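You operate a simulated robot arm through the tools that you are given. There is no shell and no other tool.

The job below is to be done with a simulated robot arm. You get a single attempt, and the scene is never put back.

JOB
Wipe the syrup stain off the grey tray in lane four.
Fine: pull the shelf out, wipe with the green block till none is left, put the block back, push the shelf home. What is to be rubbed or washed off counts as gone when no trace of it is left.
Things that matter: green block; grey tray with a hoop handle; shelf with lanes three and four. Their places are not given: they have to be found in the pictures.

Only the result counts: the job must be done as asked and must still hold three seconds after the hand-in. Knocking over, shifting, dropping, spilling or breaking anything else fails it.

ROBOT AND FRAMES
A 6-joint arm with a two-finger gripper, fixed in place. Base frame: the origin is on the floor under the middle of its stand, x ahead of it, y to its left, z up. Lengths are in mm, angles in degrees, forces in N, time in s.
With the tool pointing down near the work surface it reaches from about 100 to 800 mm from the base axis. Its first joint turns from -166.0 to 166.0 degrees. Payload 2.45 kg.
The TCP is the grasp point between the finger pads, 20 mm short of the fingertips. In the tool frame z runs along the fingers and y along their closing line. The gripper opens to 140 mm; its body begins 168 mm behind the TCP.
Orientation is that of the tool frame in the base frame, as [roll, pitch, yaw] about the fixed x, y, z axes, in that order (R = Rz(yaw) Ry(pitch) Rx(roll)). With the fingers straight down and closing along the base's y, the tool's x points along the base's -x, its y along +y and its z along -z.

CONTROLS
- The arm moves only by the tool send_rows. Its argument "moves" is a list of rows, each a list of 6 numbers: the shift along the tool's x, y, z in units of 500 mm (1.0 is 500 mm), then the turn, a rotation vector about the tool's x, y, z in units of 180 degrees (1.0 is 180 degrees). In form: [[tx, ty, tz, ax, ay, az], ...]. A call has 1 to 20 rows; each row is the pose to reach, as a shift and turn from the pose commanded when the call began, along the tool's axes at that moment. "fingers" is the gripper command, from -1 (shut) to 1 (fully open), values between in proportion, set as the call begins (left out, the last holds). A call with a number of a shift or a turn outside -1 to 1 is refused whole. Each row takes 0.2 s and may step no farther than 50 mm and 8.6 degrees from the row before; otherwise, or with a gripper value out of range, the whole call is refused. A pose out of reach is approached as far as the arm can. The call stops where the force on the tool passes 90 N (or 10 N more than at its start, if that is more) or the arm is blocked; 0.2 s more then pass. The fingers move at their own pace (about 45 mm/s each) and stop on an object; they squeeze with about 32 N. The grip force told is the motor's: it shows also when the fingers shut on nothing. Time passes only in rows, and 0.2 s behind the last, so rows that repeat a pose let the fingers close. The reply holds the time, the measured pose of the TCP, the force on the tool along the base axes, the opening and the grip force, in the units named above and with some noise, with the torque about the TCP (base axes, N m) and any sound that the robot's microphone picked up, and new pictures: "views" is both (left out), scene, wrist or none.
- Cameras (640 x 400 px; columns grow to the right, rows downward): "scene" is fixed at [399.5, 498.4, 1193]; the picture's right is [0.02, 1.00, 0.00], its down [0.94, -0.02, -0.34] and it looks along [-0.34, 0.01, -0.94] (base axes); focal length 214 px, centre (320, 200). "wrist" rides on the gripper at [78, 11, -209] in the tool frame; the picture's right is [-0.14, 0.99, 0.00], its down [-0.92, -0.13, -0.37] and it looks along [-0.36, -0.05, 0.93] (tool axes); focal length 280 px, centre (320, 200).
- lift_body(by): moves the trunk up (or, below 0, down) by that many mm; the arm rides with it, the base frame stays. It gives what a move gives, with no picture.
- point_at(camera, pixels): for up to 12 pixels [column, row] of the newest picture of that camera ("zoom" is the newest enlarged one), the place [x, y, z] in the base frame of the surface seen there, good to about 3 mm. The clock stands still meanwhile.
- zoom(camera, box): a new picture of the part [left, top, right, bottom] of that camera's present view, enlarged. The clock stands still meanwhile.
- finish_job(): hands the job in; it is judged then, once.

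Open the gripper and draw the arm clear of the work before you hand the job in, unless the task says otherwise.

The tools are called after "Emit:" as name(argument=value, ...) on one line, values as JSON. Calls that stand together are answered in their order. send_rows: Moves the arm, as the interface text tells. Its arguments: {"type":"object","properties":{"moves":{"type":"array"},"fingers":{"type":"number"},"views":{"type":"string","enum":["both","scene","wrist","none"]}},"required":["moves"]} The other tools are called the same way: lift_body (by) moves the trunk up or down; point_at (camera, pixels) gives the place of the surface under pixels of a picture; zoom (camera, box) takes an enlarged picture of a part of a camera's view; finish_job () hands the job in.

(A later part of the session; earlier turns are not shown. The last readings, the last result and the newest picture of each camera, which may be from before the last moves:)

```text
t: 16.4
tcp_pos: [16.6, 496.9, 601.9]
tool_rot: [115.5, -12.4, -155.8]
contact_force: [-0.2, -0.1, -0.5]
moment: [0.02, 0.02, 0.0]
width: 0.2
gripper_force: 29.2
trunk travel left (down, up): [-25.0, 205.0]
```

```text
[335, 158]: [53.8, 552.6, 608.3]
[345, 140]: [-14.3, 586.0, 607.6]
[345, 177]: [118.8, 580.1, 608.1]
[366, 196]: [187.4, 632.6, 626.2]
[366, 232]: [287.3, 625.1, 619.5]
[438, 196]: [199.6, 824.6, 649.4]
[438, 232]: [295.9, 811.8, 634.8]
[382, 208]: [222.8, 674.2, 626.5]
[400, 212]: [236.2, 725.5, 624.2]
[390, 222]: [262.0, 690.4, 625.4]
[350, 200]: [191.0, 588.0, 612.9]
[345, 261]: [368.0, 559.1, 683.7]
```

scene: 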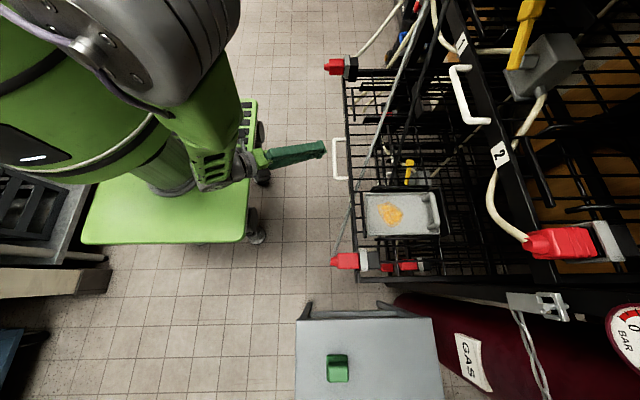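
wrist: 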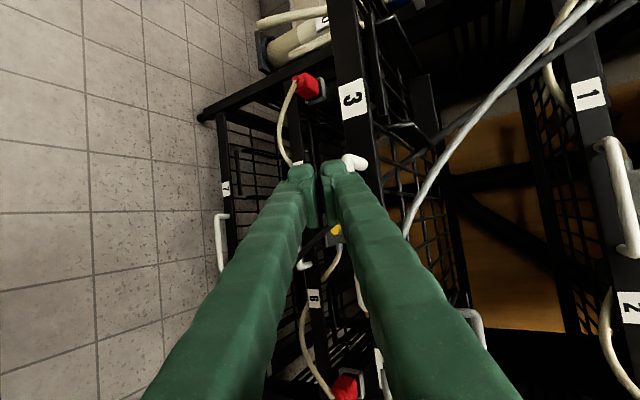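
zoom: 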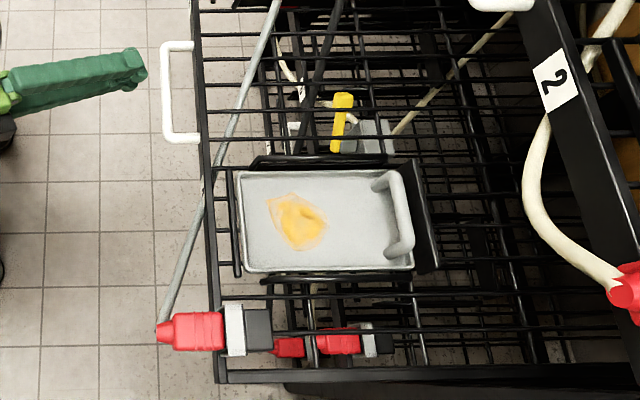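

The handle bar is now at y≈555, so the shelf is out about 237 mm; the stain lies at about x 200–265, y 670–728, z 625. I'll draw back, up and turn to a pose pointing down with an 18° lean and fingers closing along X, near (300,430,830), to fetch the block.

Emit:
send_rows(moves=[[-0.0294, 0.0283, -0.0462, 0.0242, 0.0061, -0.0341], [-0.0588, 0.0565, -0.0924, 0.0485, 0.0122, -0.0681], [-0.0882, 0.0848, -0.1386, 0.0727, 0.0183, -0.1022], [-0.1175, 0.113, -0.1847, 0.0969, 0.0244, -0.1362], [-0.1469, 0.1413, -0.2309, 0.1211, 0.0305, -0.1703], [-0.1763, 0.1695, -0.2771, 0.1454, 0.0367, -0.2044], [-0.2057, 0.1978, -0.3233, 0.1696, 0.0428, -0.2384], [-0.2351, 0.226, -0.3695, 0.1938, 0.0489, -0.2725], [-0.2645, 0.2543, -0.4157, 0.218, 0.055, -0.3065], [-0.2938, 0.2825, -0.4618, 0.2423, 0.0611, -0.3406], [-0.3232, 0.3108, -0.508, 0.2665, 0.0672, -0.3746], [-0.3526, 0.339, -0.5542, 0.2907, 0.0733, -0.4087]], fingers=0, views="both")

```text
t: 19.0
tcp_pos: [300.5, 431.8, 831.1]
tool_rot: [-180.0, 18.3, -89.9]
contact_force: [-0.1, -0.4, -0.1]
moment: [0.01, 0.0, -0.01]
width: 69.8
gripper_force: 0.0
trunk travel left (down, up): [-25.0, 205.0]
```

scene: 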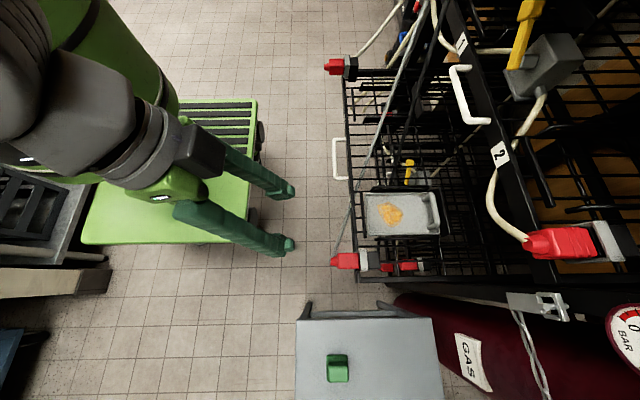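
wrist: 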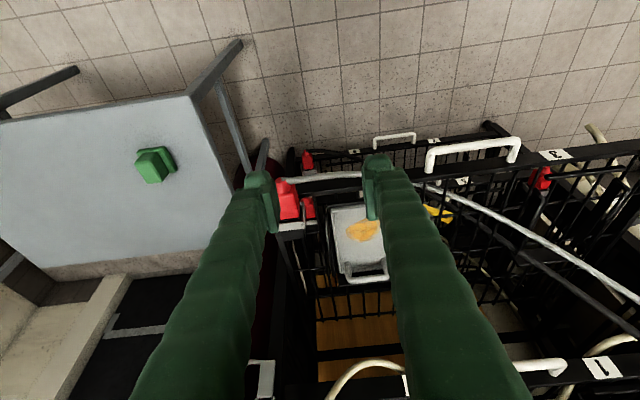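

The down-leaning pose is reached exactly. I move to a hover beside/above the block at about (617,505,660).

Emit:
send_rows(moves=[[-0.0033, -0.0633, 0.037, 0, 0, 0], [-0.0066, -0.1266, 0.0741, 0, 0, 0], [-0.01, -0.1899, 0.1111, 0, 0, 0], [-0.0133, -0.2532, 0.1482, 0, 0, 0], [-0.0166, -0.3165, 0.1852, 0, 0, 0], [-0.0199, -0.3798, 0.2222, 0, 0, 0], [-0.0232, -0.4431, 0.2593, 0, 0, 0], [-0.0266, -0.5064, 0.2963, 0, 0, 0], [-0.0299, -0.5697, 0.3334, 0, 0, 0], [-0.0332, -0.633, 0.3704, 0, 0, 0]], views="both")

```text
t: 21.2
tcp_pos: [618.8, 505.0, 661.6]
tool_rot: [180.0, 18.3, -90.0]
contact_force: [0.4, -0.4, -0.4]
moment: [0.04, 0.0, 0.0]
width: 69.8
gripper_force: 0.1
trunk travel left (down, up): [-25.0, 205.0]
```

scene: 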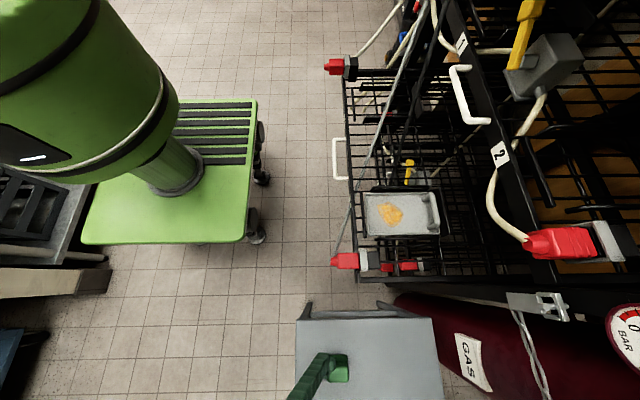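
wrist: 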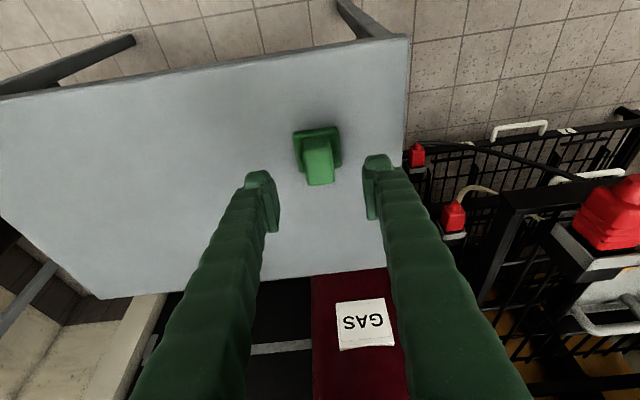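

The block appears at (318,155) between the fingers. I enlarge and measure its grip part and base.

Emit:
zoom(camera="wrist", box=[278, 115, 358, 195])

Emit:
point_at(camera="zoom", pixels=[[200, 215], [290, 190], [230, 330], [315, 320], [255, 260], [160, 120], [300, 95], [160, 200], [330, 180], [190, 160], [225, 160], [60, 200]])

```text
5.00 times, centred on (318, 155) of wrist
```

zoom: 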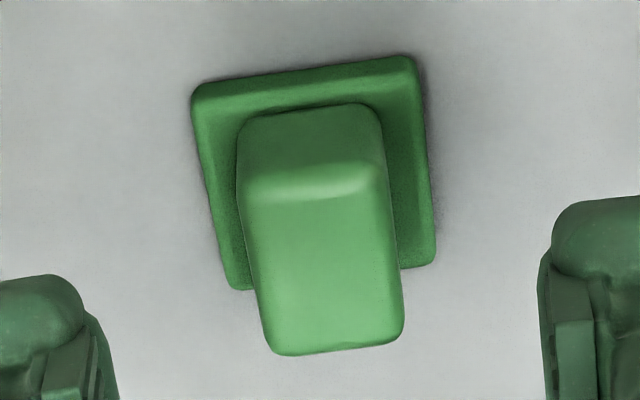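

```text
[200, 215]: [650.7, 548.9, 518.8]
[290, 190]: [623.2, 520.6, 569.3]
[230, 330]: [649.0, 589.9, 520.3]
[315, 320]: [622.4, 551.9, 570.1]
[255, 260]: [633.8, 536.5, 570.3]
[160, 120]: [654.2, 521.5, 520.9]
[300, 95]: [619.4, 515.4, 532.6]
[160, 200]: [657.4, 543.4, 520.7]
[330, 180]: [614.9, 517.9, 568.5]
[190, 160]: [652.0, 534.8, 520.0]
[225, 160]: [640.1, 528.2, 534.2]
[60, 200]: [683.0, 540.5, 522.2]
```

The grip part spans x≈605–634, y≈517–558, z 534–570; base is 14 mm thick. TCP is aligned in x, so I descend along the tool axis by 107 mm to (619,538,560).

Emit:
send_rows(moves=[[0, 0, 0.0534, 0, 0, 0], [0, 0, 0.1068, 0, 0, 0], [0, 0, 0.1602, 0, 0, 0], [0, 0, 0.2136, 0, 0, 0]], views="wrist")

```text
t: 22.2
tcp_pos: [617.0, 538.3, 558.5]
tool_rot: [-179.9, 18.3, -90.0]
contact_force: [1.0, -0.6, 0.6]
moment: [0.0, 0.02, 0.01]
width: 70.1
gripper_force: 0.0
trunk travel left (down, up): [-25.0, 205.0]
```

wrist: 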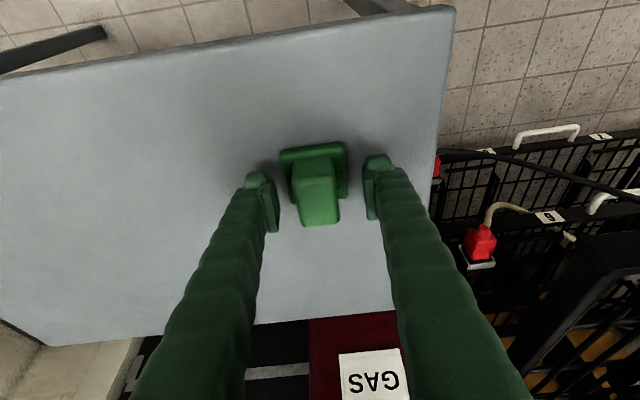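

The block sits between the fingers, slightly to the +x side. I nudge +2 mm in x while narrowing to 38 mm, then close on it.

Emit:
send_rows(moves=[[0, -0.004, 0, 0, 0, 0], [0, -0.004, 0, 0, 0, 0], [0, -0.004, 0, 0, 0, 0]], fingers=-0.457, views="wrist")

```text
t: 23.0
tcp_pos: [620.4, 539.6, 559.0]
tool_rot: [-179.9, 18.3, -90.1]
contact_force: [0.5, 0.6, -0.2]
moment: [0.0, 0.01, 0.01]
width: 37.9
gripper_force: 0.0
trunk travel left (down, up): [-25.0, 205.0]
```

wrist: 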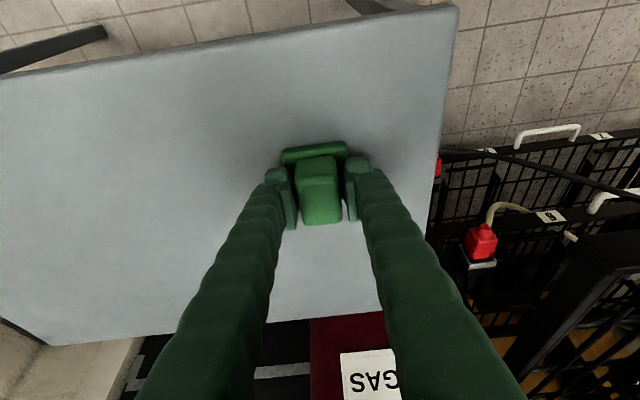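

The block is well centred (no contact yet). I close the fingers on it.

Emit:
send_rows(moves=[[0, 0, 0, 0, 0, 0], [0, 0, 0, 0, 0, 0], [0, 0, 0, 0, 0, 0]], fingers=-1, views="both")

```text
t: 23.8
tcp_pos: [619.1, 538.7, 558.9]
tool_rot: [-180.0, 18.2, -90.0]
contact_force: [-0.2, -0.3, -0.4]
moment: [0.01, 0.02, 0.01]
width: 32.5
gripper_force: 32.3
trunk travel left (down, up): [-25.0, 205.0]
```

scene: 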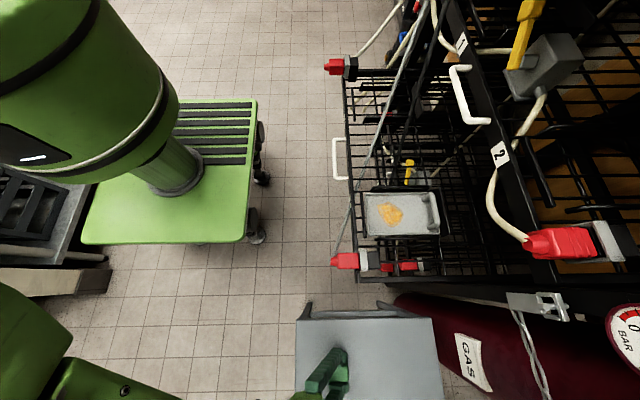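
wrist: 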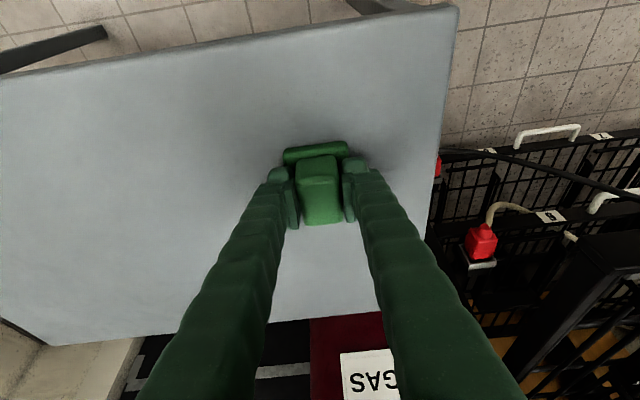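

The block is held firmly (32.5 mm, 32 N). I lift it straight up 110 mm and check.

Emit:
send_rows(moves=[[-0.0172, 0, -0.0523, 0, 0, 0], [-0.0344, 0, -0.1045, 0, 0, 0], [-0.0516, 0, -0.1568, 0, 0, 0], [-0.0688, 0, -0.209, 0, 0, 0]], views="both")

```text
t: 24.8
tcp_pos: [621.0, 537.5, 668.8]
tool_rot: [179.9, 18.3, -90.1]
contact_force: [-0.3, -0.4, -0.7]
moment: [0.02, -0.03, 0.0]
width: 32.5
gripper_force: 31.6
trunk travel left (down, up): [-25.0, 205.0]
```

scene: 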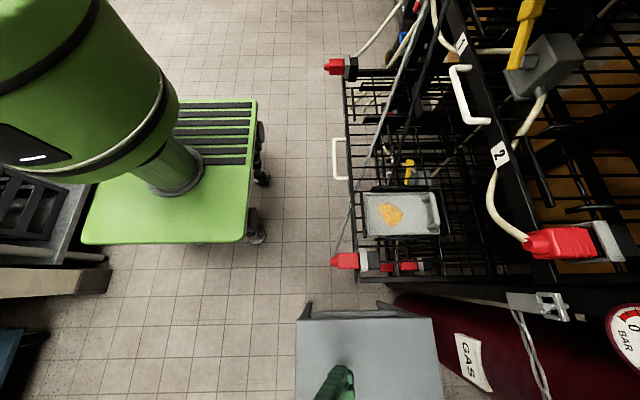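
wrist: 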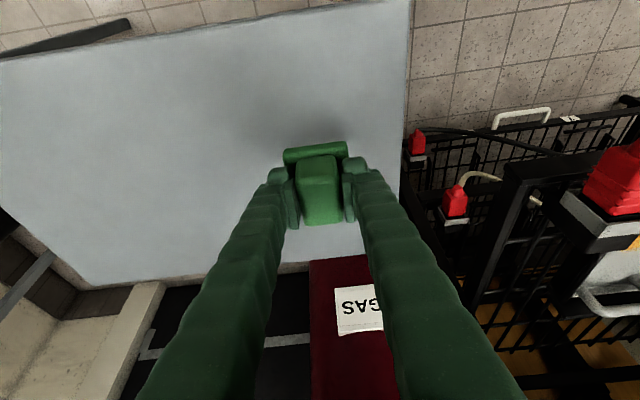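

The block came up cleanly. I carry it up and over to a hover above the tray at about (236,685,790), rising first to clear the red plug at (345,261).

Emit:
send_rows(moves=[[-0.0198, 0.0637, -0.0359, 0, 0, 0], [-0.0396, 0.1273, -0.0719, 0, 0, 0], [-0.0594, 0.191, -0.1078, 0, 0, 0], [-0.0792, 0.2547, -0.1437, 0, 0, 0], [-0.099, 0.3183, -0.1797, 0, 0, 0], [-0.1188, 0.382, -0.2156, 0, 0, 0], [-0.1583, 0.4467, -0.2025, 0, 0, 0], [-0.1979, 0.5113, -0.1894, 0, 0, 0], [-0.2374, 0.576, -0.1763, 0, 0, 0], [-0.2769, 0.6407, -0.1632, 0, 0, 0], [-0.3165, 0.7053, -0.1501, 0, 0, 0], [-0.356, 0.77, -0.137, 0, 0, 0]], views="both")

```text
t: 27.4
tcp_pos: [231.9, 685.0, 791.9]
tool_rot: [-179.9, 18.3, -90.1]
contact_force: [-0.2, -0.1, -0.2]
moment: [-0.01, -0.02, -0.02]
width: 33.0
gripper_force: 31.5
trunk travel left (down, up): [-25.0, 205.0]
```

scene: 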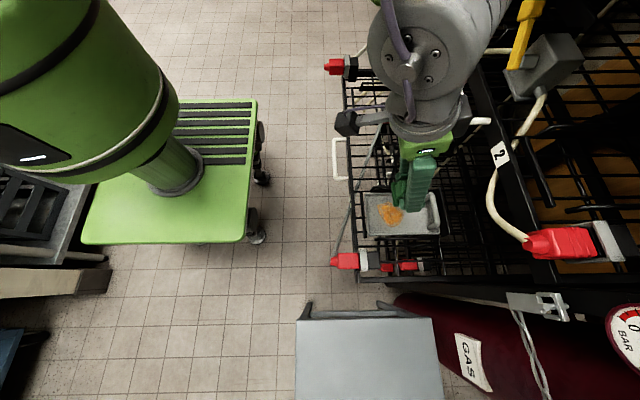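
wrist: 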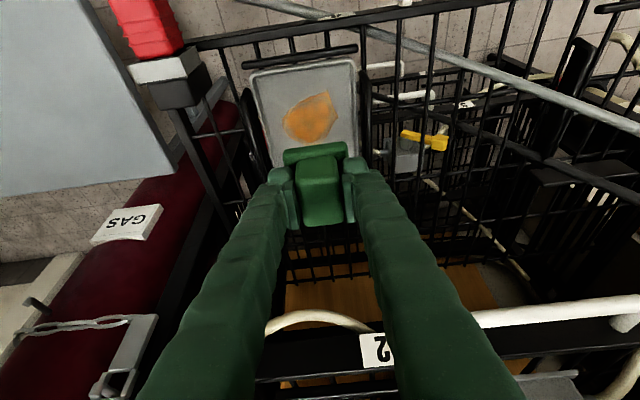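

The block hovers above the tray; the stain shows at (310,118) in the wrist view. I enlarge and measure the stain's outline and the tray's inner edges.

Emit:
zoom(camera="wrist", box=[240, 50, 380, 170])

Emit:
point_at(camera="zoom", pixels=[[190, 220], [250, 200], [330, 155], [350, 200], [260, 280], [200, 260], [380, 230], [60, 150], [500, 110], [110, 350], [500, 330], [270, 130]])

Emit:
zoom(camera="scene", box=[350, 180, 450, 250])

Emit:
point_at(camera="zoom", pixels=[[160, 140], [240, 150], [290, 150], [170, 190], [215, 250], [240, 255], [80, 100], [80, 300], [90, 200], [500, 300], [320, 250], [230, 200]])

```text
3.33 times, centred on (310, 110) of wrist
```

zoom: 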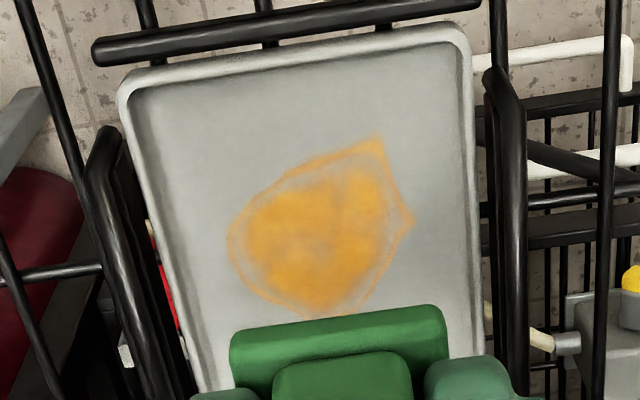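

```text
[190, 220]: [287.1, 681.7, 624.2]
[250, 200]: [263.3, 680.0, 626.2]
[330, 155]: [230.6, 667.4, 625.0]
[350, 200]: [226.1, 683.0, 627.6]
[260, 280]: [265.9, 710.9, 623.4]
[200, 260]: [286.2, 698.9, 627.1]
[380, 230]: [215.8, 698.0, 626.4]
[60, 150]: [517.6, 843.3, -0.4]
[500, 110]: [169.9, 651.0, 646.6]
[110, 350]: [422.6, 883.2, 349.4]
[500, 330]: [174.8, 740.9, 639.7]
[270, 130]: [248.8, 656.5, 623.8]
```

```text
5.71 times, centred on (400, 215) of scene
```

zoom: 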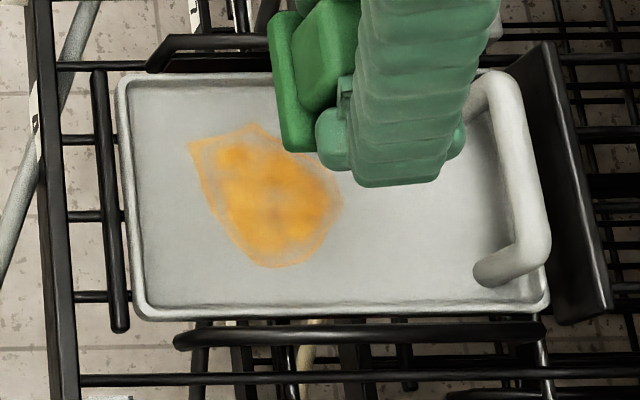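

```text
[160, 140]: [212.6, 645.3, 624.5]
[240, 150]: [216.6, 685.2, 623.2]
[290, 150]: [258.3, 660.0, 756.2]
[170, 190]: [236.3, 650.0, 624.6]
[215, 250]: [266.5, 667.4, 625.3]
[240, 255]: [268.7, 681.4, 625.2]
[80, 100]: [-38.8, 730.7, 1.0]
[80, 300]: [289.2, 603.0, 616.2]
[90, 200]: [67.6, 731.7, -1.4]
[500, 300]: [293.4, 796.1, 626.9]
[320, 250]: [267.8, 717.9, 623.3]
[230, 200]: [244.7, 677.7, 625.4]
```

The stain covers about x 204–275, y 660–736 on a floor at z≈625 (inner floor x 188–293). I lower the block to just above the stain's near strip, (240,676,674).

Emit:
send_rows(moves=[[0.0182, -0.0032, 0.0436, 0, 0, 0], [0.0364, -0.0065, 0.0873, 0, 0, 0], [0.0547, -0.0097, 0.1309, 0, 0, 0], [0.0729, -0.013, 0.1746, 0, 0, 0], [0.0911, -0.0162, 0.2182, 0, 0, 0]], views="both")

```text
t: 28.6
tcp_pos: [242.3, 677.2, 672.0]
tool_rot: [-180.0, 18.3, -89.9]
contact_force: [-0.4, -0.7, -0.1]
moment: [0.03, 0.03, 0.0]
width: 32.6
gripper_force: 32.4
trunk travel left (down, up): [-25.0, 205.0]
```

scene: 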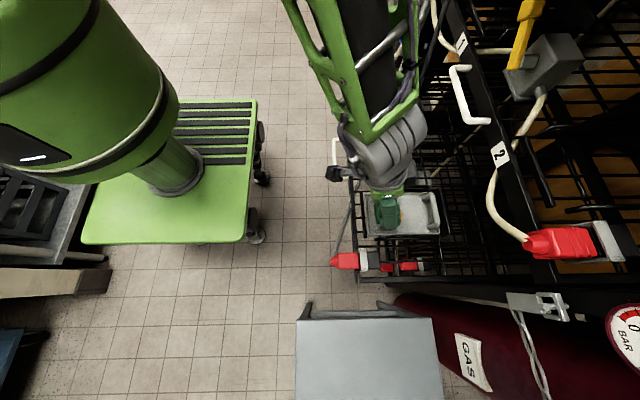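
wrist: 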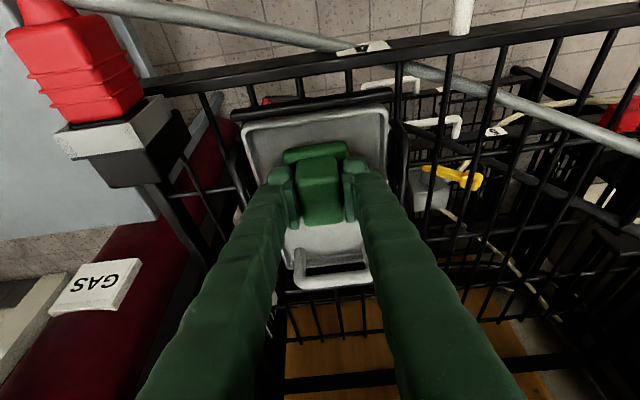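

Hovering about 8 mm above the tray floor with the block clear of the rim. I descend slowly by 6 mm and watch the force.

Emit:
send_rows(moves=[[0.0013, 0, 0.0038, 0, 0, 0], [0.0025, 0, 0.0076, 0, 0, 0], [0.0038, 0, 0.0114, 0, 0, 0]], views="none")

```text
t: 29.4
tcp_pos: [242.4, 677.4, 665.6]
tool_rot: [-180.0, 18.3, -90.1]
contact_force: [-0.2, -0.2, -0.1]
moment: [-0.01, -0.01, -0.02]
width: 32.4
gripper_force: 31.9
trunk travel left (down, up): [-25.0, 205.0]
```

No contact yet at z 665.6. Another 3 mm down in 1 mm steps.

Emit:
send_rows(moves=[[0.0006, 0, 0.0019, 0, 0, 0], [0.0013, 0, 0.0038, 0, 0, 0], [0.0019, 0, 0.0057, 0, 0, 0]], views="none")

```text
t: 30.2
tcp_pos: [243.2, 678.1, 664.4]
tool_rot: [-179.8, 18.4, -90.1]
contact_force: [0.3, -1.3, 3.7]
moment: [-0.12, 0.02, 0.02]
width: 32.6
gripper_force: 31.9
trunk travel left (down, up): [-25.0, 205.0]
```

Contact at z≈664.4 (3.7 N). I press 2 mm more and begin rubbing along x (no y motion, so the shelf isn't pushed): between x≈226 and 256.

Emit:
send_rows(moves=[[0.0006, 0, 0.0019, 0, 0, 0], [0.0013, 0, 0.0038, 0, 0, 0], [0.0013, -0.012, 0.0038, 0, 0, 0], [0.0013, -0.024, 0.0038, 0, 0, 0], [0.0013, -0.008, 0.0038, 0, 0, 0], [0.0013, 0.01, 0.0038, 0, 0, 0], [0.0013, 0.026, 0.0038, 0, 0, 0], [0.0013, 0.034, 0.0038, 0, 0, 0], [0.0013, 0.02, 0.0038, 0, 0, 0], [0.0013, 0, 0.0038, 0, 0, 0]], views="both")

```text
t: 32.4
tcp_pos: [240.3, 675.8, 663.1]
tool_rot: [-180.0, 18.4, -90.0]
contact_force: [-11.1, -1.1, 29.1]
moment: [0.07, 0.21, 0.05]
width: 32.5
gripper_force: 31.8
trunk travel left (down, up): [-25.0, 205.0]
```

scene: 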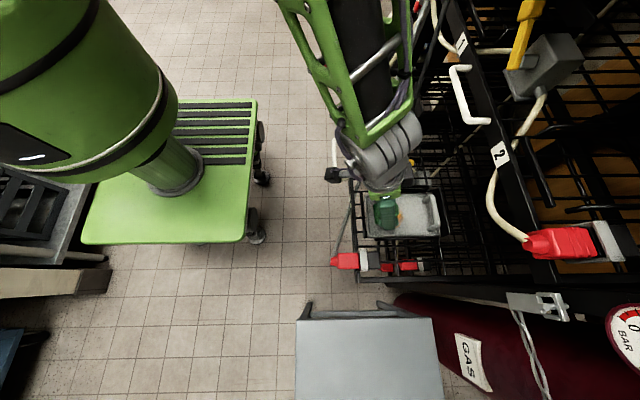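
wrist: 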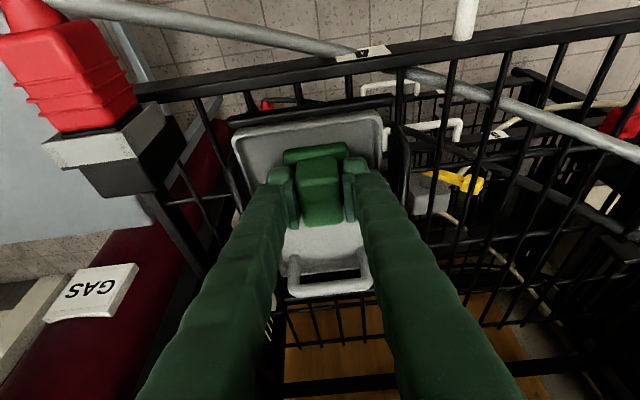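

Fz rose to 29 N with ~11 N friction. Let me check what the stain and the tray look like now.

Emit:
zoom(camera="scene", box=[350, 180, 450, 250])

Emit:
zoom(camera="wrist", box=[220, 90, 400, 300])

```text
5.71 times, centred on (400, 215) of scene
```

zoom: 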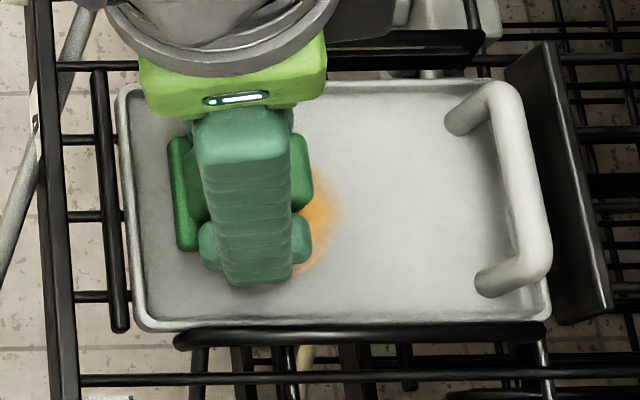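

```text
1.90 times, centred on (310, 195) of wrist
```

zoom: 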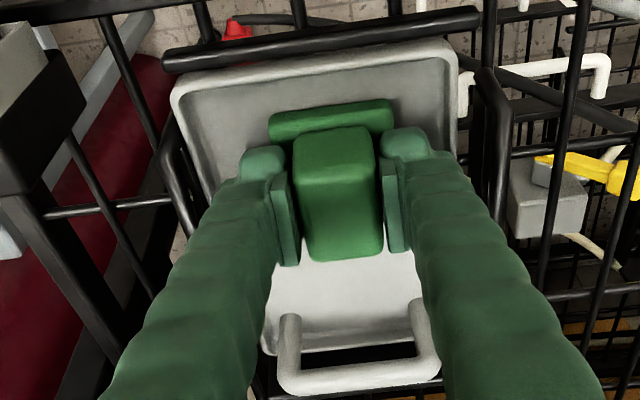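

The rubbed strip is clean; the tray has slid about 6 mm in +x, so I'll press more lightly. I lift, step 22 mm in +y, set down gently at x≈245 and read the force.

Emit:
send_rows(moves=[[-0.0075, 0, -0.0228, 0, 0, 0], [-0.0284, -0.005, -0.0159, 0, 0, 0], [-0.0493, -0.01, -0.009, 0, 0, 0], [-0.0459, -0.01, 0.0012, 0, 0, 0], [-0.0436, -0.01, 0.0077, 0, 0, 0], [-0.0425, -0.01, 0.0115, 0, 0, 0]], views="none")

```text
t: 33.8
tcp_pos: [248.1, 699.1, 662.9]
tool_rot: [-180.0, 18.4, -90.1]
contact_force: [-0.8, -1.6, 4.4]
moment: [-0.13, -0.04, -0.04]
width: 32.3
gripper_force: 31.5
trunk travel left (down, up): [-25.0, 205.0]
```

Light contact, 4.4 N. I rub along x between about 230 and 261 twice.

Emit:
send_rows(moves=[[0, -0.013, 0, 0, 0, 0], [0, -0.026, 0, 0, 0, 0], [0, -0.01, 0, 0, 0, 0], [0, 0.006, 0, 0, 0, 0], [0, 0.022, 0, 0, 0, 0], [0, 0.036, 0, 0, 0, 0], [0, 0.02, 0, 0, 0, 0], [0, 0.003, 0, 0, 0, 0], [0, -0.013, 0, 0, 0, 0], [0, -0.026, 0, 0, 0, 0], [0, -0.01, 0, 0, 0, 0], [0, 0.006, 0, 0, 0, 0], [0, 0.022, 0, 0, 0, 0], [0, 0.036, 0, 0, 0, 0], [0, 0.018, 0, 0, 0, 0], [0, 0, 0, 0, 0, 0]], views="both")

Emit:
zoom(camera="scene", box=[350, 180, 450, 250])

```text
t: 37.2
tcp_pos: [248.1, 699.6, 662.9]
tool_rot: [180.0, 18.4, -90.0]
contact_force: [-1.7, 0.4, 6.0]
moment: [0.04, -0.01, -0.02]
width: 32.5
gripper_force: 32.2
trunk travel left (down, up): [-25.0, 205.0]
```

scene: 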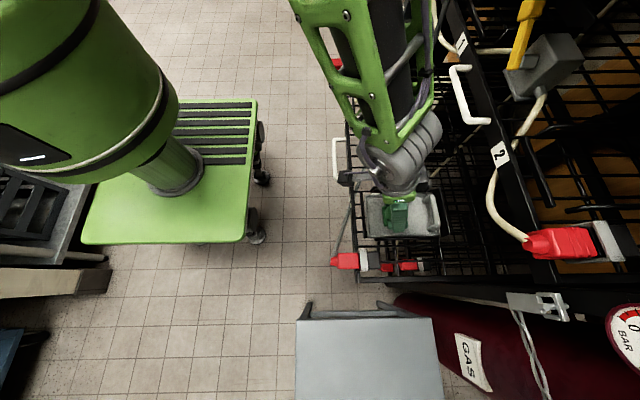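
wrist: 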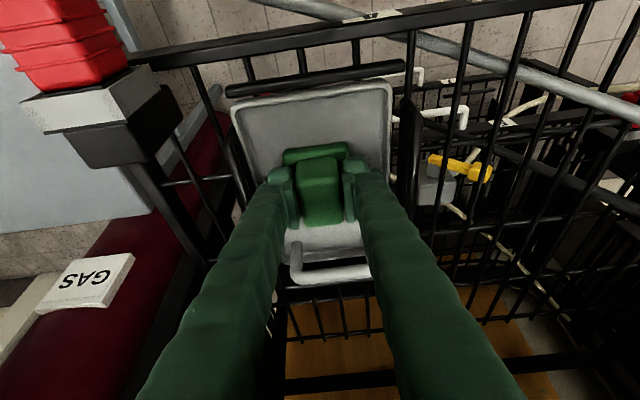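

```text
5.71 times, centred on (400, 215) of scene
```

zoom: 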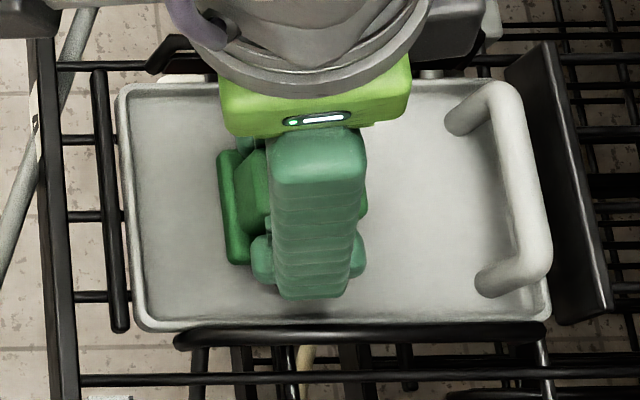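

No stain is visible around the block now. I do one more light strip 20 mm further in +y to be sure, rubbing the far edge too.

Emit:
send_rows(moves=[[-0.0075, 0, -0.0228, 0, 0, 0], [-0.0265, 0, -0.0165, 0, 0, 0], [-0.0455, 0, -0.0103, 0, 0, 0], [-0.0418, 0, 0.0011, 0, 0, 0], [-0.0392, 0, 0.0088, 0, 0, 0], [-0.038, 0, 0.0126, 0, 0, 0], [-0.038, -0.013, 0.0126, 0, 0, 0], [-0.038, -0.024, 0.0126, 0, 0, 0], [-0.038, -0.008, 0.0126, 0, 0, 0], [-0.038, 0.008, 0.0126, 0, 0, 0], [-0.038, 0.024, 0.0126, 0, 0, 0], [-0.038, 0.036, 0.0126, 0, 0, 0], [-0.038, 0.02, 0.0126, 0, 0, 0], [-0.038, 0.003, 0.0126, 0, 0, 0], [-0.038, -0.013, 0.0126, 0, 0, 0], [-0.038, -0.024, 0.0126, 0, 0, 0], [-0.038, -0.008, 0.0126, 0, 0, 0], [-0.038, 0.01, 0.0126, 0, 0, 0], [-0.038, 0.02, 0.0126, 0, 0, 0]], views="none")

```text
t: 41.2
tcp_pos: [238.2, 718.7, 663.6]
tool_rot: [-179.9, 18.3, -90.1]
contact_force: [2.3, 0.1, 4.2]
moment: [0.0, -0.02, 0.02]
width: 32.6
gripper_force: 32.2
trunk travel left (down, up): [-25.0, 205.0]
```

I lift the block off and aside to look at the whole tray floor.

Emit:
send_rows(moves=[[-0.0251, 0, -0.076, 0, 0, 0], [-0.0502, 0, -0.1519, 0, 0, 0], [-0.0754, 0, -0.2279, 0, 0, 0], [-0.0405, -0.065, -0.2499, 0, 0, 0], [-0.0057, -0.13, -0.272, 0, 0, 0], [0.0292, -0.195, -0.294, 0, 0, 0], [0.064, -0.26, -0.316, 0, 0, 0]], views="both")

Emit:
zoom(camera="scene", box=[350, 180, 450, 250])

Emit:
zoom(camera="wrist", box=[320, 20, 480, 160])

```text
t: 42.8
tcp_pos: [369.6, 638.1, 802.9]
tool_rot: [180.0, 18.3, -90.1]
contact_force: [-1.0, -0.7, -1.6]
moment: [0.0, 0.02, 0.03]
width: 32.7
gripper_force: 32.2
trunk travel left (down, up): [-25.0, 205.0]
```

scene: 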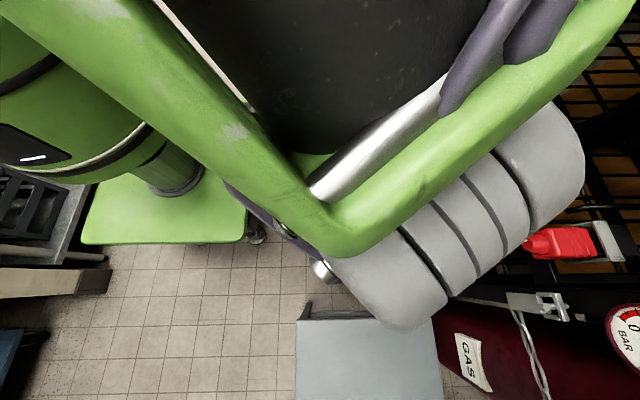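
wrist: 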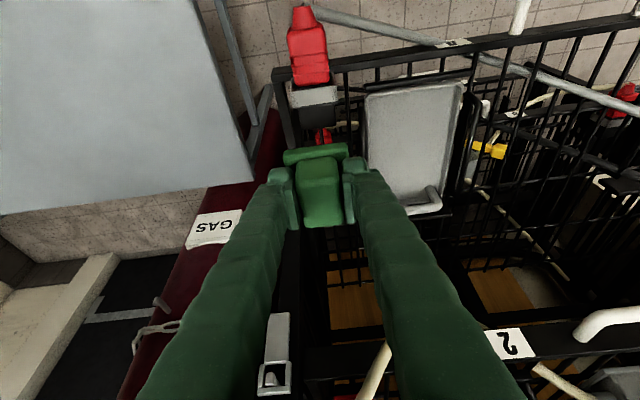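

```text
5.71 times, centred on (400, 215) of scene
```

zoom: 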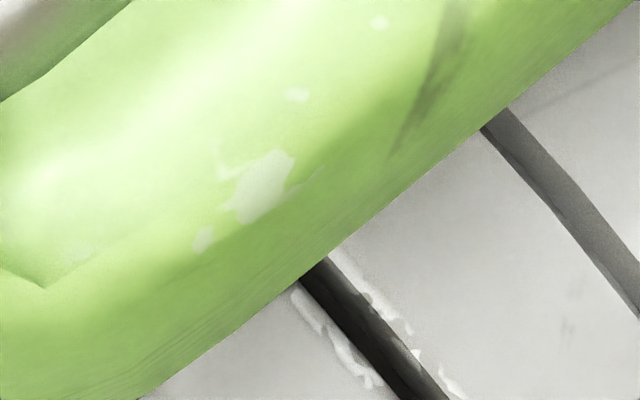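

```text
2.86 times, centred on (400, 90) of wrist
```

zoom: 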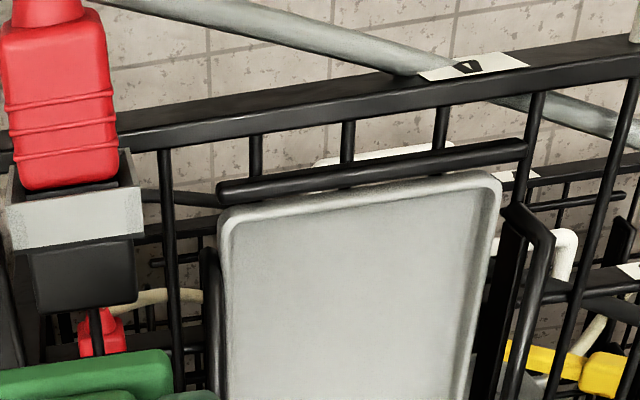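

The tray floor looks clean where visible; the elbow hides it in the scene view. I enlarge the wrist view over the full tray for faint traces.

Emit:
zoom(camera="wrist", box=[355, 75, 475, 225])

Emit:
point_at(camera="wrist", pixels=[[368, 95], [462, 85], [372, 165], [450, 180], [400, 195], [410, 130], [440, 190], [318, 190], [300, 160], [340, 150]])

```text
2.67 times, centred on (415, 150) of wrist
```

zoom: 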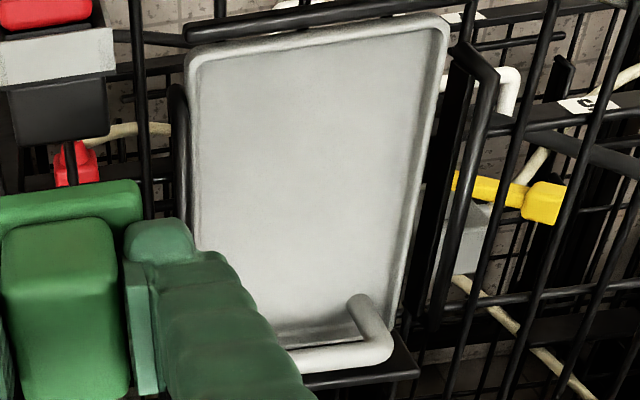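

```text
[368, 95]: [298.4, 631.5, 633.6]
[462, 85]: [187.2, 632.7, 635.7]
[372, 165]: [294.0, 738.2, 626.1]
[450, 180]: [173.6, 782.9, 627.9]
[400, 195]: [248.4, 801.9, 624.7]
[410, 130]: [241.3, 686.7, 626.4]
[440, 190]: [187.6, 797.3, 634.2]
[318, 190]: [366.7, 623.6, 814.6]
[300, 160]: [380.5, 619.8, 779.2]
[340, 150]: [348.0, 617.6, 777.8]
```

The tray floor shows no trace. I carry the block back the way it came to a hover over its spot at (620,538,670).

Emit:
send_rows(moves=[[0.0521, -0.04, -0.0081, 0, 0, 0], [0.1042, -0.08, -0.0162, 0, 0, 0], [0.1563, -0.12, -0.0243, 0, 0, 0], [0.1757, -0.1833, 0.0114, 0, 0, 0], [0.195, -0.2467, 0.0472, 0, 0, 0], [0.2144, -0.31, 0.0829, 0, 0, 0], [0.2338, -0.3733, 0.1186, 0, 0, 0], [0.2531, -0.4367, 0.1544, 0, 0, 0], [0.2725, -0.5, 0.1901, 0, 0, 0]], views="both")

Emit:
zoom(camera="scene", box=[350, 180, 450, 250])

```text
t: 44.8
tcp_pos: [618.3, 538.7, 670.3]
tool_rot: [-179.9, 18.3, -90.0]
contact_force: [0.1, -0.4, -1.0]
moment: [-0.02, 0.0, -0.02]
width: 32.5
gripper_force: 31.6
trunk travel left (down, up): [-25.0, 205.0]
```

scene: 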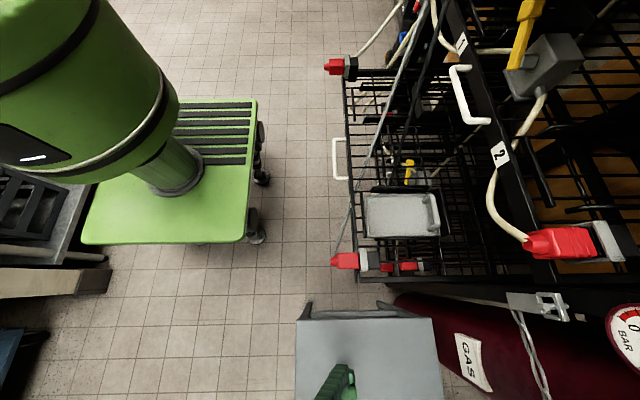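
wrist: 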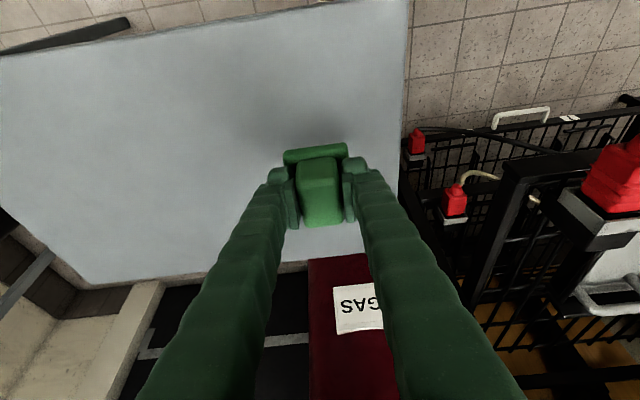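

```text
5.71 times, centred on (400, 215) of scene
```

zoom: 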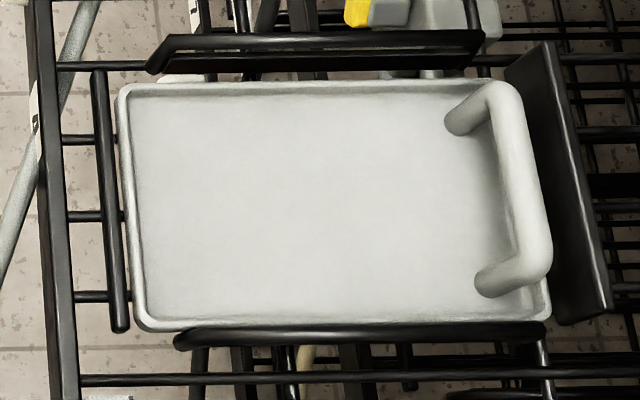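

The scene view now shows a clean, unobstructed tray floor. One tighter enlargement where the stain was, to be certain before putting the block back.

Emit:
zoom(camera="scene", box=[372, 198, 412, 234])

```text
11.11 times, centred on (392, 216) of scene
```

zoom: 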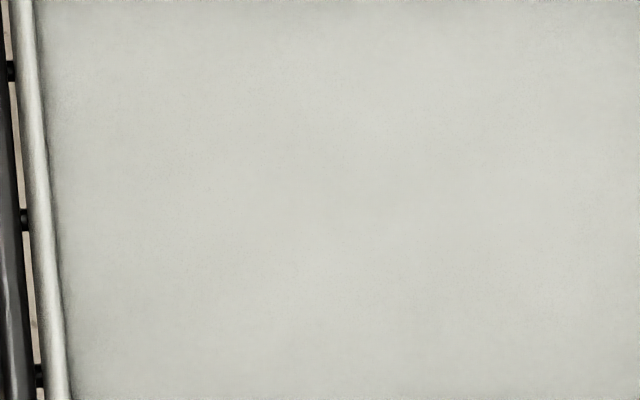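

No trace left. I lower the block by 108 mm to just above the table at its old spot.

Emit:
send_rows(moves=[[0.017, -0.0005, 0.0513, 0, 0, 0], [0.0339, -0.001, 0.1026, 0, 0, 0], [0.0509, -0.0015, 0.1538, 0, 0, 0], [0.0628, -0.002, 0.1899, 0, 0, 0], [0.0678, -0.002, 0.2051, 0, 0, 0]], views="none")

```text
t: 46.0
tcp_pos: [618.3, 539.0, 561.4]
tool_rot: [180.0, 18.3, -90.0]
contact_force: [0.1, -0.5, -0.3]
moment: [-0.02, 0.02, 0.02]
width: 32.8
gripper_force: 31.9
trunk travel left (down, up): [-25.0, 205.0]
```

At z 561.4, no contact yet. I go down in 1 mm steps, 3 mm in all.

Emit:
send_rows(moves=[[0.0006, 0, 0.0019, 0, 0, 0], [0.0013, 0, 0.0038, 0, 0, 0], [0.0019, 0, 0.0057, 0, 0, 0]], views="wrist")

```text
t: 46.8
tcp_pos: [619.3, 539.5, 558.6]
tool_rot: [-180.0, 18.4, -90.1]
contact_force: [0.3, -0.4, -0.3]
moment: [0.02, 0.02, 0.0]
width: 32.4
gripper_force: 31.8
trunk travel left (down, up): [-25.0, 205.0]
```

wrist: 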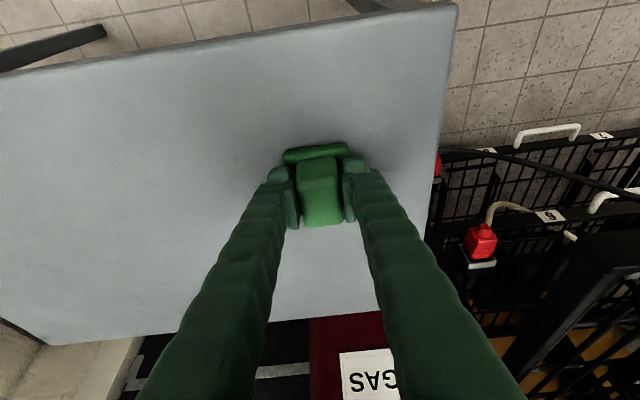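

Still no contact force. Another 2 mm down in 1 mm steps.

Emit:
send_rows(moves=[[0.0006, 0, 0.0019, 0, 0, 0], [0.0013, 0, 0.0038, 0, 0, 0]], views="none")

```text
t: 47.4
tcp_pos: [618.2, 540.2, 557.7]
tool_rot: [-179.9, 18.5, -90.0]
contact_force: [-2.6, -1.4, 4.5]
moment: [-0.05, 0.08, 0.01]
width: 32.7
gripper_force: 31.9
trunk travel left (down, up): [-25.0, 205.0]
```

Contact with the table (4.5 N). I open the fingers to 70 mm to let the block go.

Emit:
send_rows(moves=[[0, 0, 0, 0, 0, 0], [0, 0, 0, 0, 0, 0], [0, 0, 0, 0, 0, 0], [0, 0, 0, 0, 0, 0]], fingers=0, views="wrist")

```text
t: 48.4
tcp_pos: [618.7, 540.1, 557.7]
tool_rot: [-179.9, 18.3, -90.1]
contact_force: [0.2, -0.6, -1.0]
moment: [0.0, -0.02, 0.01]
width: 69.9
gripper_force: 0.1
trunk travel left (down, up): [-25.0, 205.0]
```

wrist: 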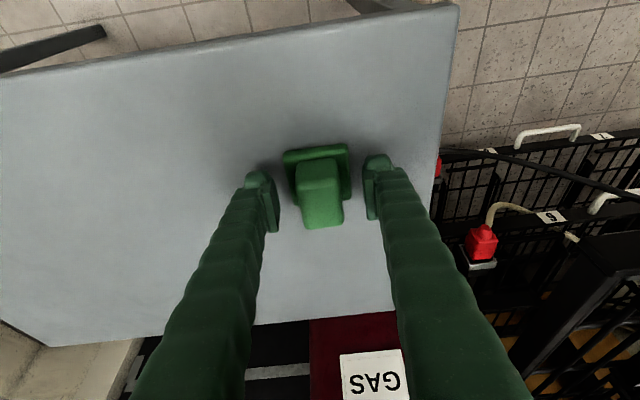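

The block stands free on the table. I withdraw along the tool axis by 120 mm.

Emit:
send_rows(moves=[[0, 0, -0.048, 0, 0, 0], [0, 0, -0.096, 0, 0, 0], [0, 0, -0.144, 0, 0, 0], [0, 0, -0.192, 0, 0, 0], [0, 0, -0.24, 0, 0, 0]], views="both")

Emit:
zoom(camera="wrist", box=[278, 115, 358, 195])

Emit:
point_at(camera="zoom", pixels=[[255, 230], [330, 180], [300, 95], [315, 300], [225, 160]])

```text
t: 49.6
tcp_pos: [618.3, 500.5, 670.7]
tool_rot: [-179.9, 18.3, -90.1]
contact_force: [0.7, 0.0, 0.6]
moment: [0.01, -0.03, 0.01]
width: 70.1
gripper_force: 0.0
trunk travel left (down, up): [-25.0, 205.0]
```

scene: 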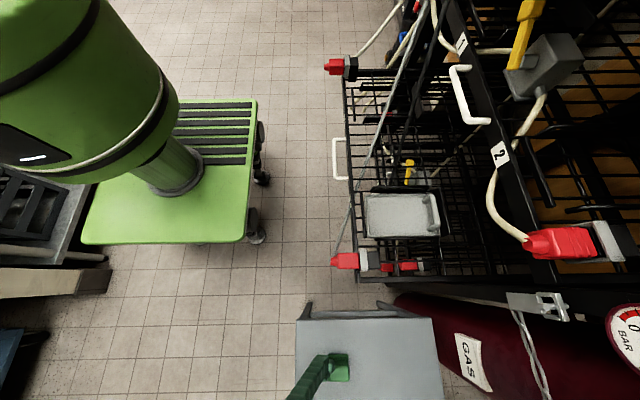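
wrist: 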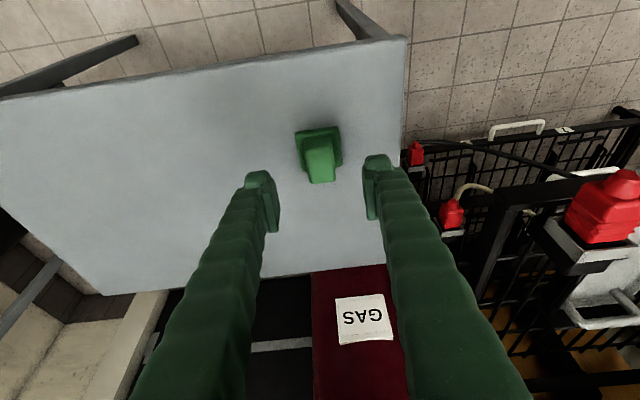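

```text
5.00 times, centred on (318, 155) of wrist
```

zoom: 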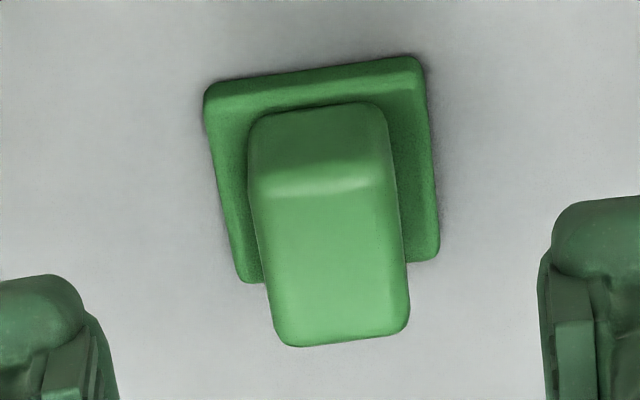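

```text
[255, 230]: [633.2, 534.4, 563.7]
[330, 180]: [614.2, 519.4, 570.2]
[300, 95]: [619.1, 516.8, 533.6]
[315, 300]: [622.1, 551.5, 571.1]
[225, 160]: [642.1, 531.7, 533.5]
```

The block is back on its spot within 1–2 mm. Now back toward the shelf: first to the earlier waypoint near (300,432,831).

Emit:
send_rows(moves=[[0.003, 0.0636, -0.0347, 0, 0, 0], [0.0061, 0.1272, -0.0694, 0, 0, 0], [0.0092, 0.1908, -0.1041, 0, 0, 0], [0.0122, 0.2544, -0.1388, 0, 0, 0], [0.0153, 0.318, -0.1736, 0, 0, 0], [0.0183, 0.3816, -0.2083, 0, 0, 0], [0.0214, 0.4452, -0.243, 0, 0, 0], [0.0244, 0.5088, -0.2777, 0, 0, 0], [0.0275, 0.5724, -0.3124, 0, 0, 0], [0.0305, 0.636, -0.3471, 0, 0, 0]], fingers=-0.514, views="none")

```text
t: 51.8
tcp_pos: [299.2, 433.0, 830.7]
tool_rot: [-179.9, 18.4, -90.0]
contact_force: [-0.4, 0.8, 0.7]
moment: [-0.01, 0.02, -0.01]
width: 33.8
gripper_force: 0.0
trunk travel left (down, up): [-25.0, 205.0]
```

At the waypoint. I retrace the turn back to the handle-gripping orientation, ending at a standoff about (18,490,600).

Emit:
send_rows(moves=[[0.0031, 0.0468, 0.0395, -0.0242, -0.0061, 0.0341], [0.0061, 0.0937, 0.0791, -0.0485, -0.0122, 0.0681], [0.0092, 0.1405, 0.1186, -0.0727, -0.0183, 0.1022], [0.0123, 0.1873, 0.1581, -0.0969, -0.0244, 0.1362], [0.0153, 0.2342, 0.1977, -0.1211, -0.0305, 0.1703], [0.0184, 0.281, 0.2372, -0.1454, -0.0367, 0.2044], [0.0215, 0.3278, 0.2767, -0.1696, -0.0428, 0.2384], [0.0245, 0.3747, 0.3163, -0.1938, -0.0489, 0.2725], [0.0276, 0.4215, 0.3558, -0.218, -0.055, 0.3065], [0.0307, 0.4683, 0.3953, -0.2423, -0.0611, 0.3406], [0.0337, 0.5152, 0.4349, -0.2665, -0.0672, 0.3746], [0.0368, 0.562, 0.4744, -0.2907, -0.0733, 0.4087]], views="both")

```text
t: 54.4
tcp_pos: [19.0, 489.7, 598.6]
tool_rot: [115.1, -12.3, -155.8]
contact_force: [0.2, 0.4, 0.2]
moment: [-0.01, 0.02, 0.01]
width: 34.0
gripper_force: 0.0
trunk travel left (down, up): [-25.0, 205.0]
```

scene: 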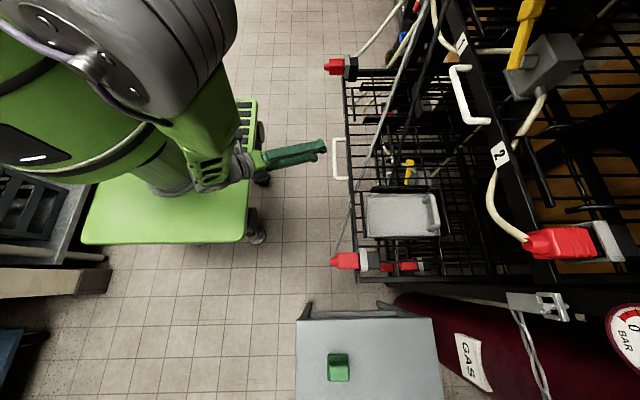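
wrist: 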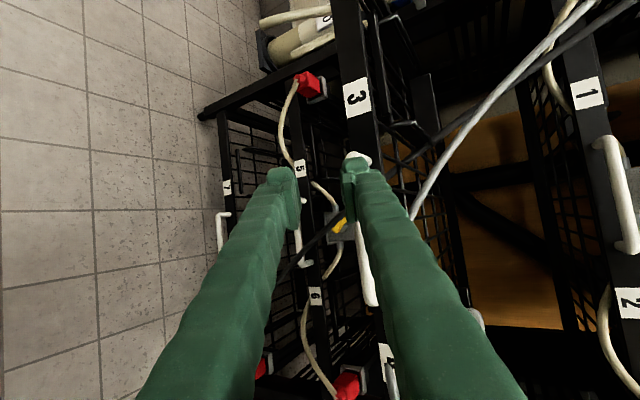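

At the standoff (19,490,599). I step up in line and then move in along the tool axis so the bar (y≈553, z≈602) passes between the fingers opened to 44 mm.

Emit:
send_rows(moves=[[-0.0233, 0.0323, -0.0115, 0, 0, 0], [-0.0465, 0.0646, -0.023, 0, 0, 0], [-0.0465, 0.0646, 0.017, 0, 0, 0], [-0.0465, 0.0646, 0.057, 0, 0, 0], [-0.0465, 0.0646, 0.097, 0, 0, 0]], fingers=-0.371, views="both")

```text
t: 55.6
tcp_pos: [18.4, 552.9, 602.4]
tool_rot: [115.3, -12.3, -155.8]
contact_force: [0.4, 0.4, -0.4]
moment: [0.0, 0.03, -0.02]
width: 44.0
gripper_force: 0.1
trunk travel left (down, up): [-25.0, 205.0]
```

scene: 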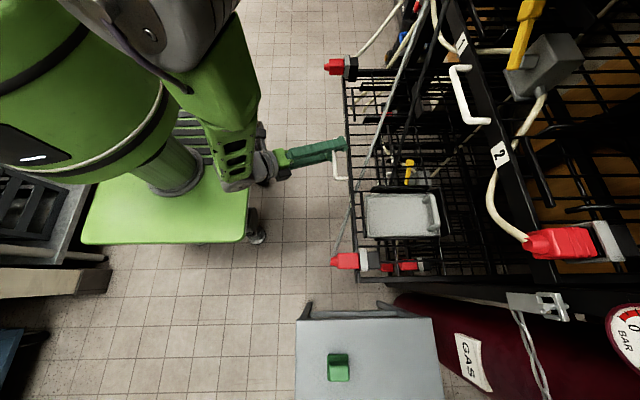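
wrist: 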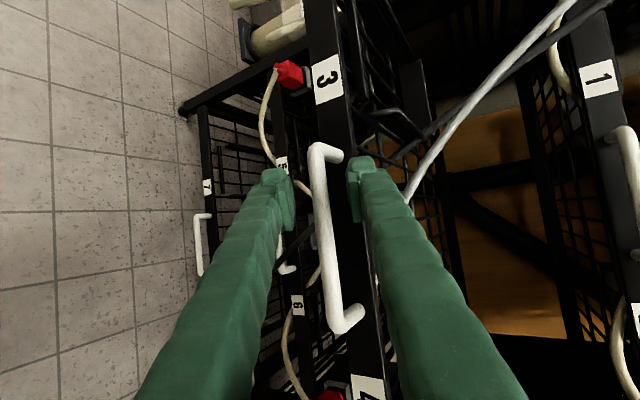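

The bar lies centred between the fingers with no contact. I close on it.

Emit:
send_rows(moves=[[0, 0, 0, 0, 0, 0], [0, 0, 0, 0, 0, 0], [0, 0, 0, 0, 0, 0], [0, 0, 0, 0, 0, 0]], fingers=-1, views="none")

```text
t: 56.6
tcp_pos: [18.2, 552.8, 603.5]
tool_rot: [115.3, -12.2, -155.8]
contact_force: [-0.4, -0.4, -1.5]
moment: [-0.01, 0.02, -0.01]
width: 11.6
gripper_force: 38.3
trunk travel left (down, up): [-25.0, 205.0]
```

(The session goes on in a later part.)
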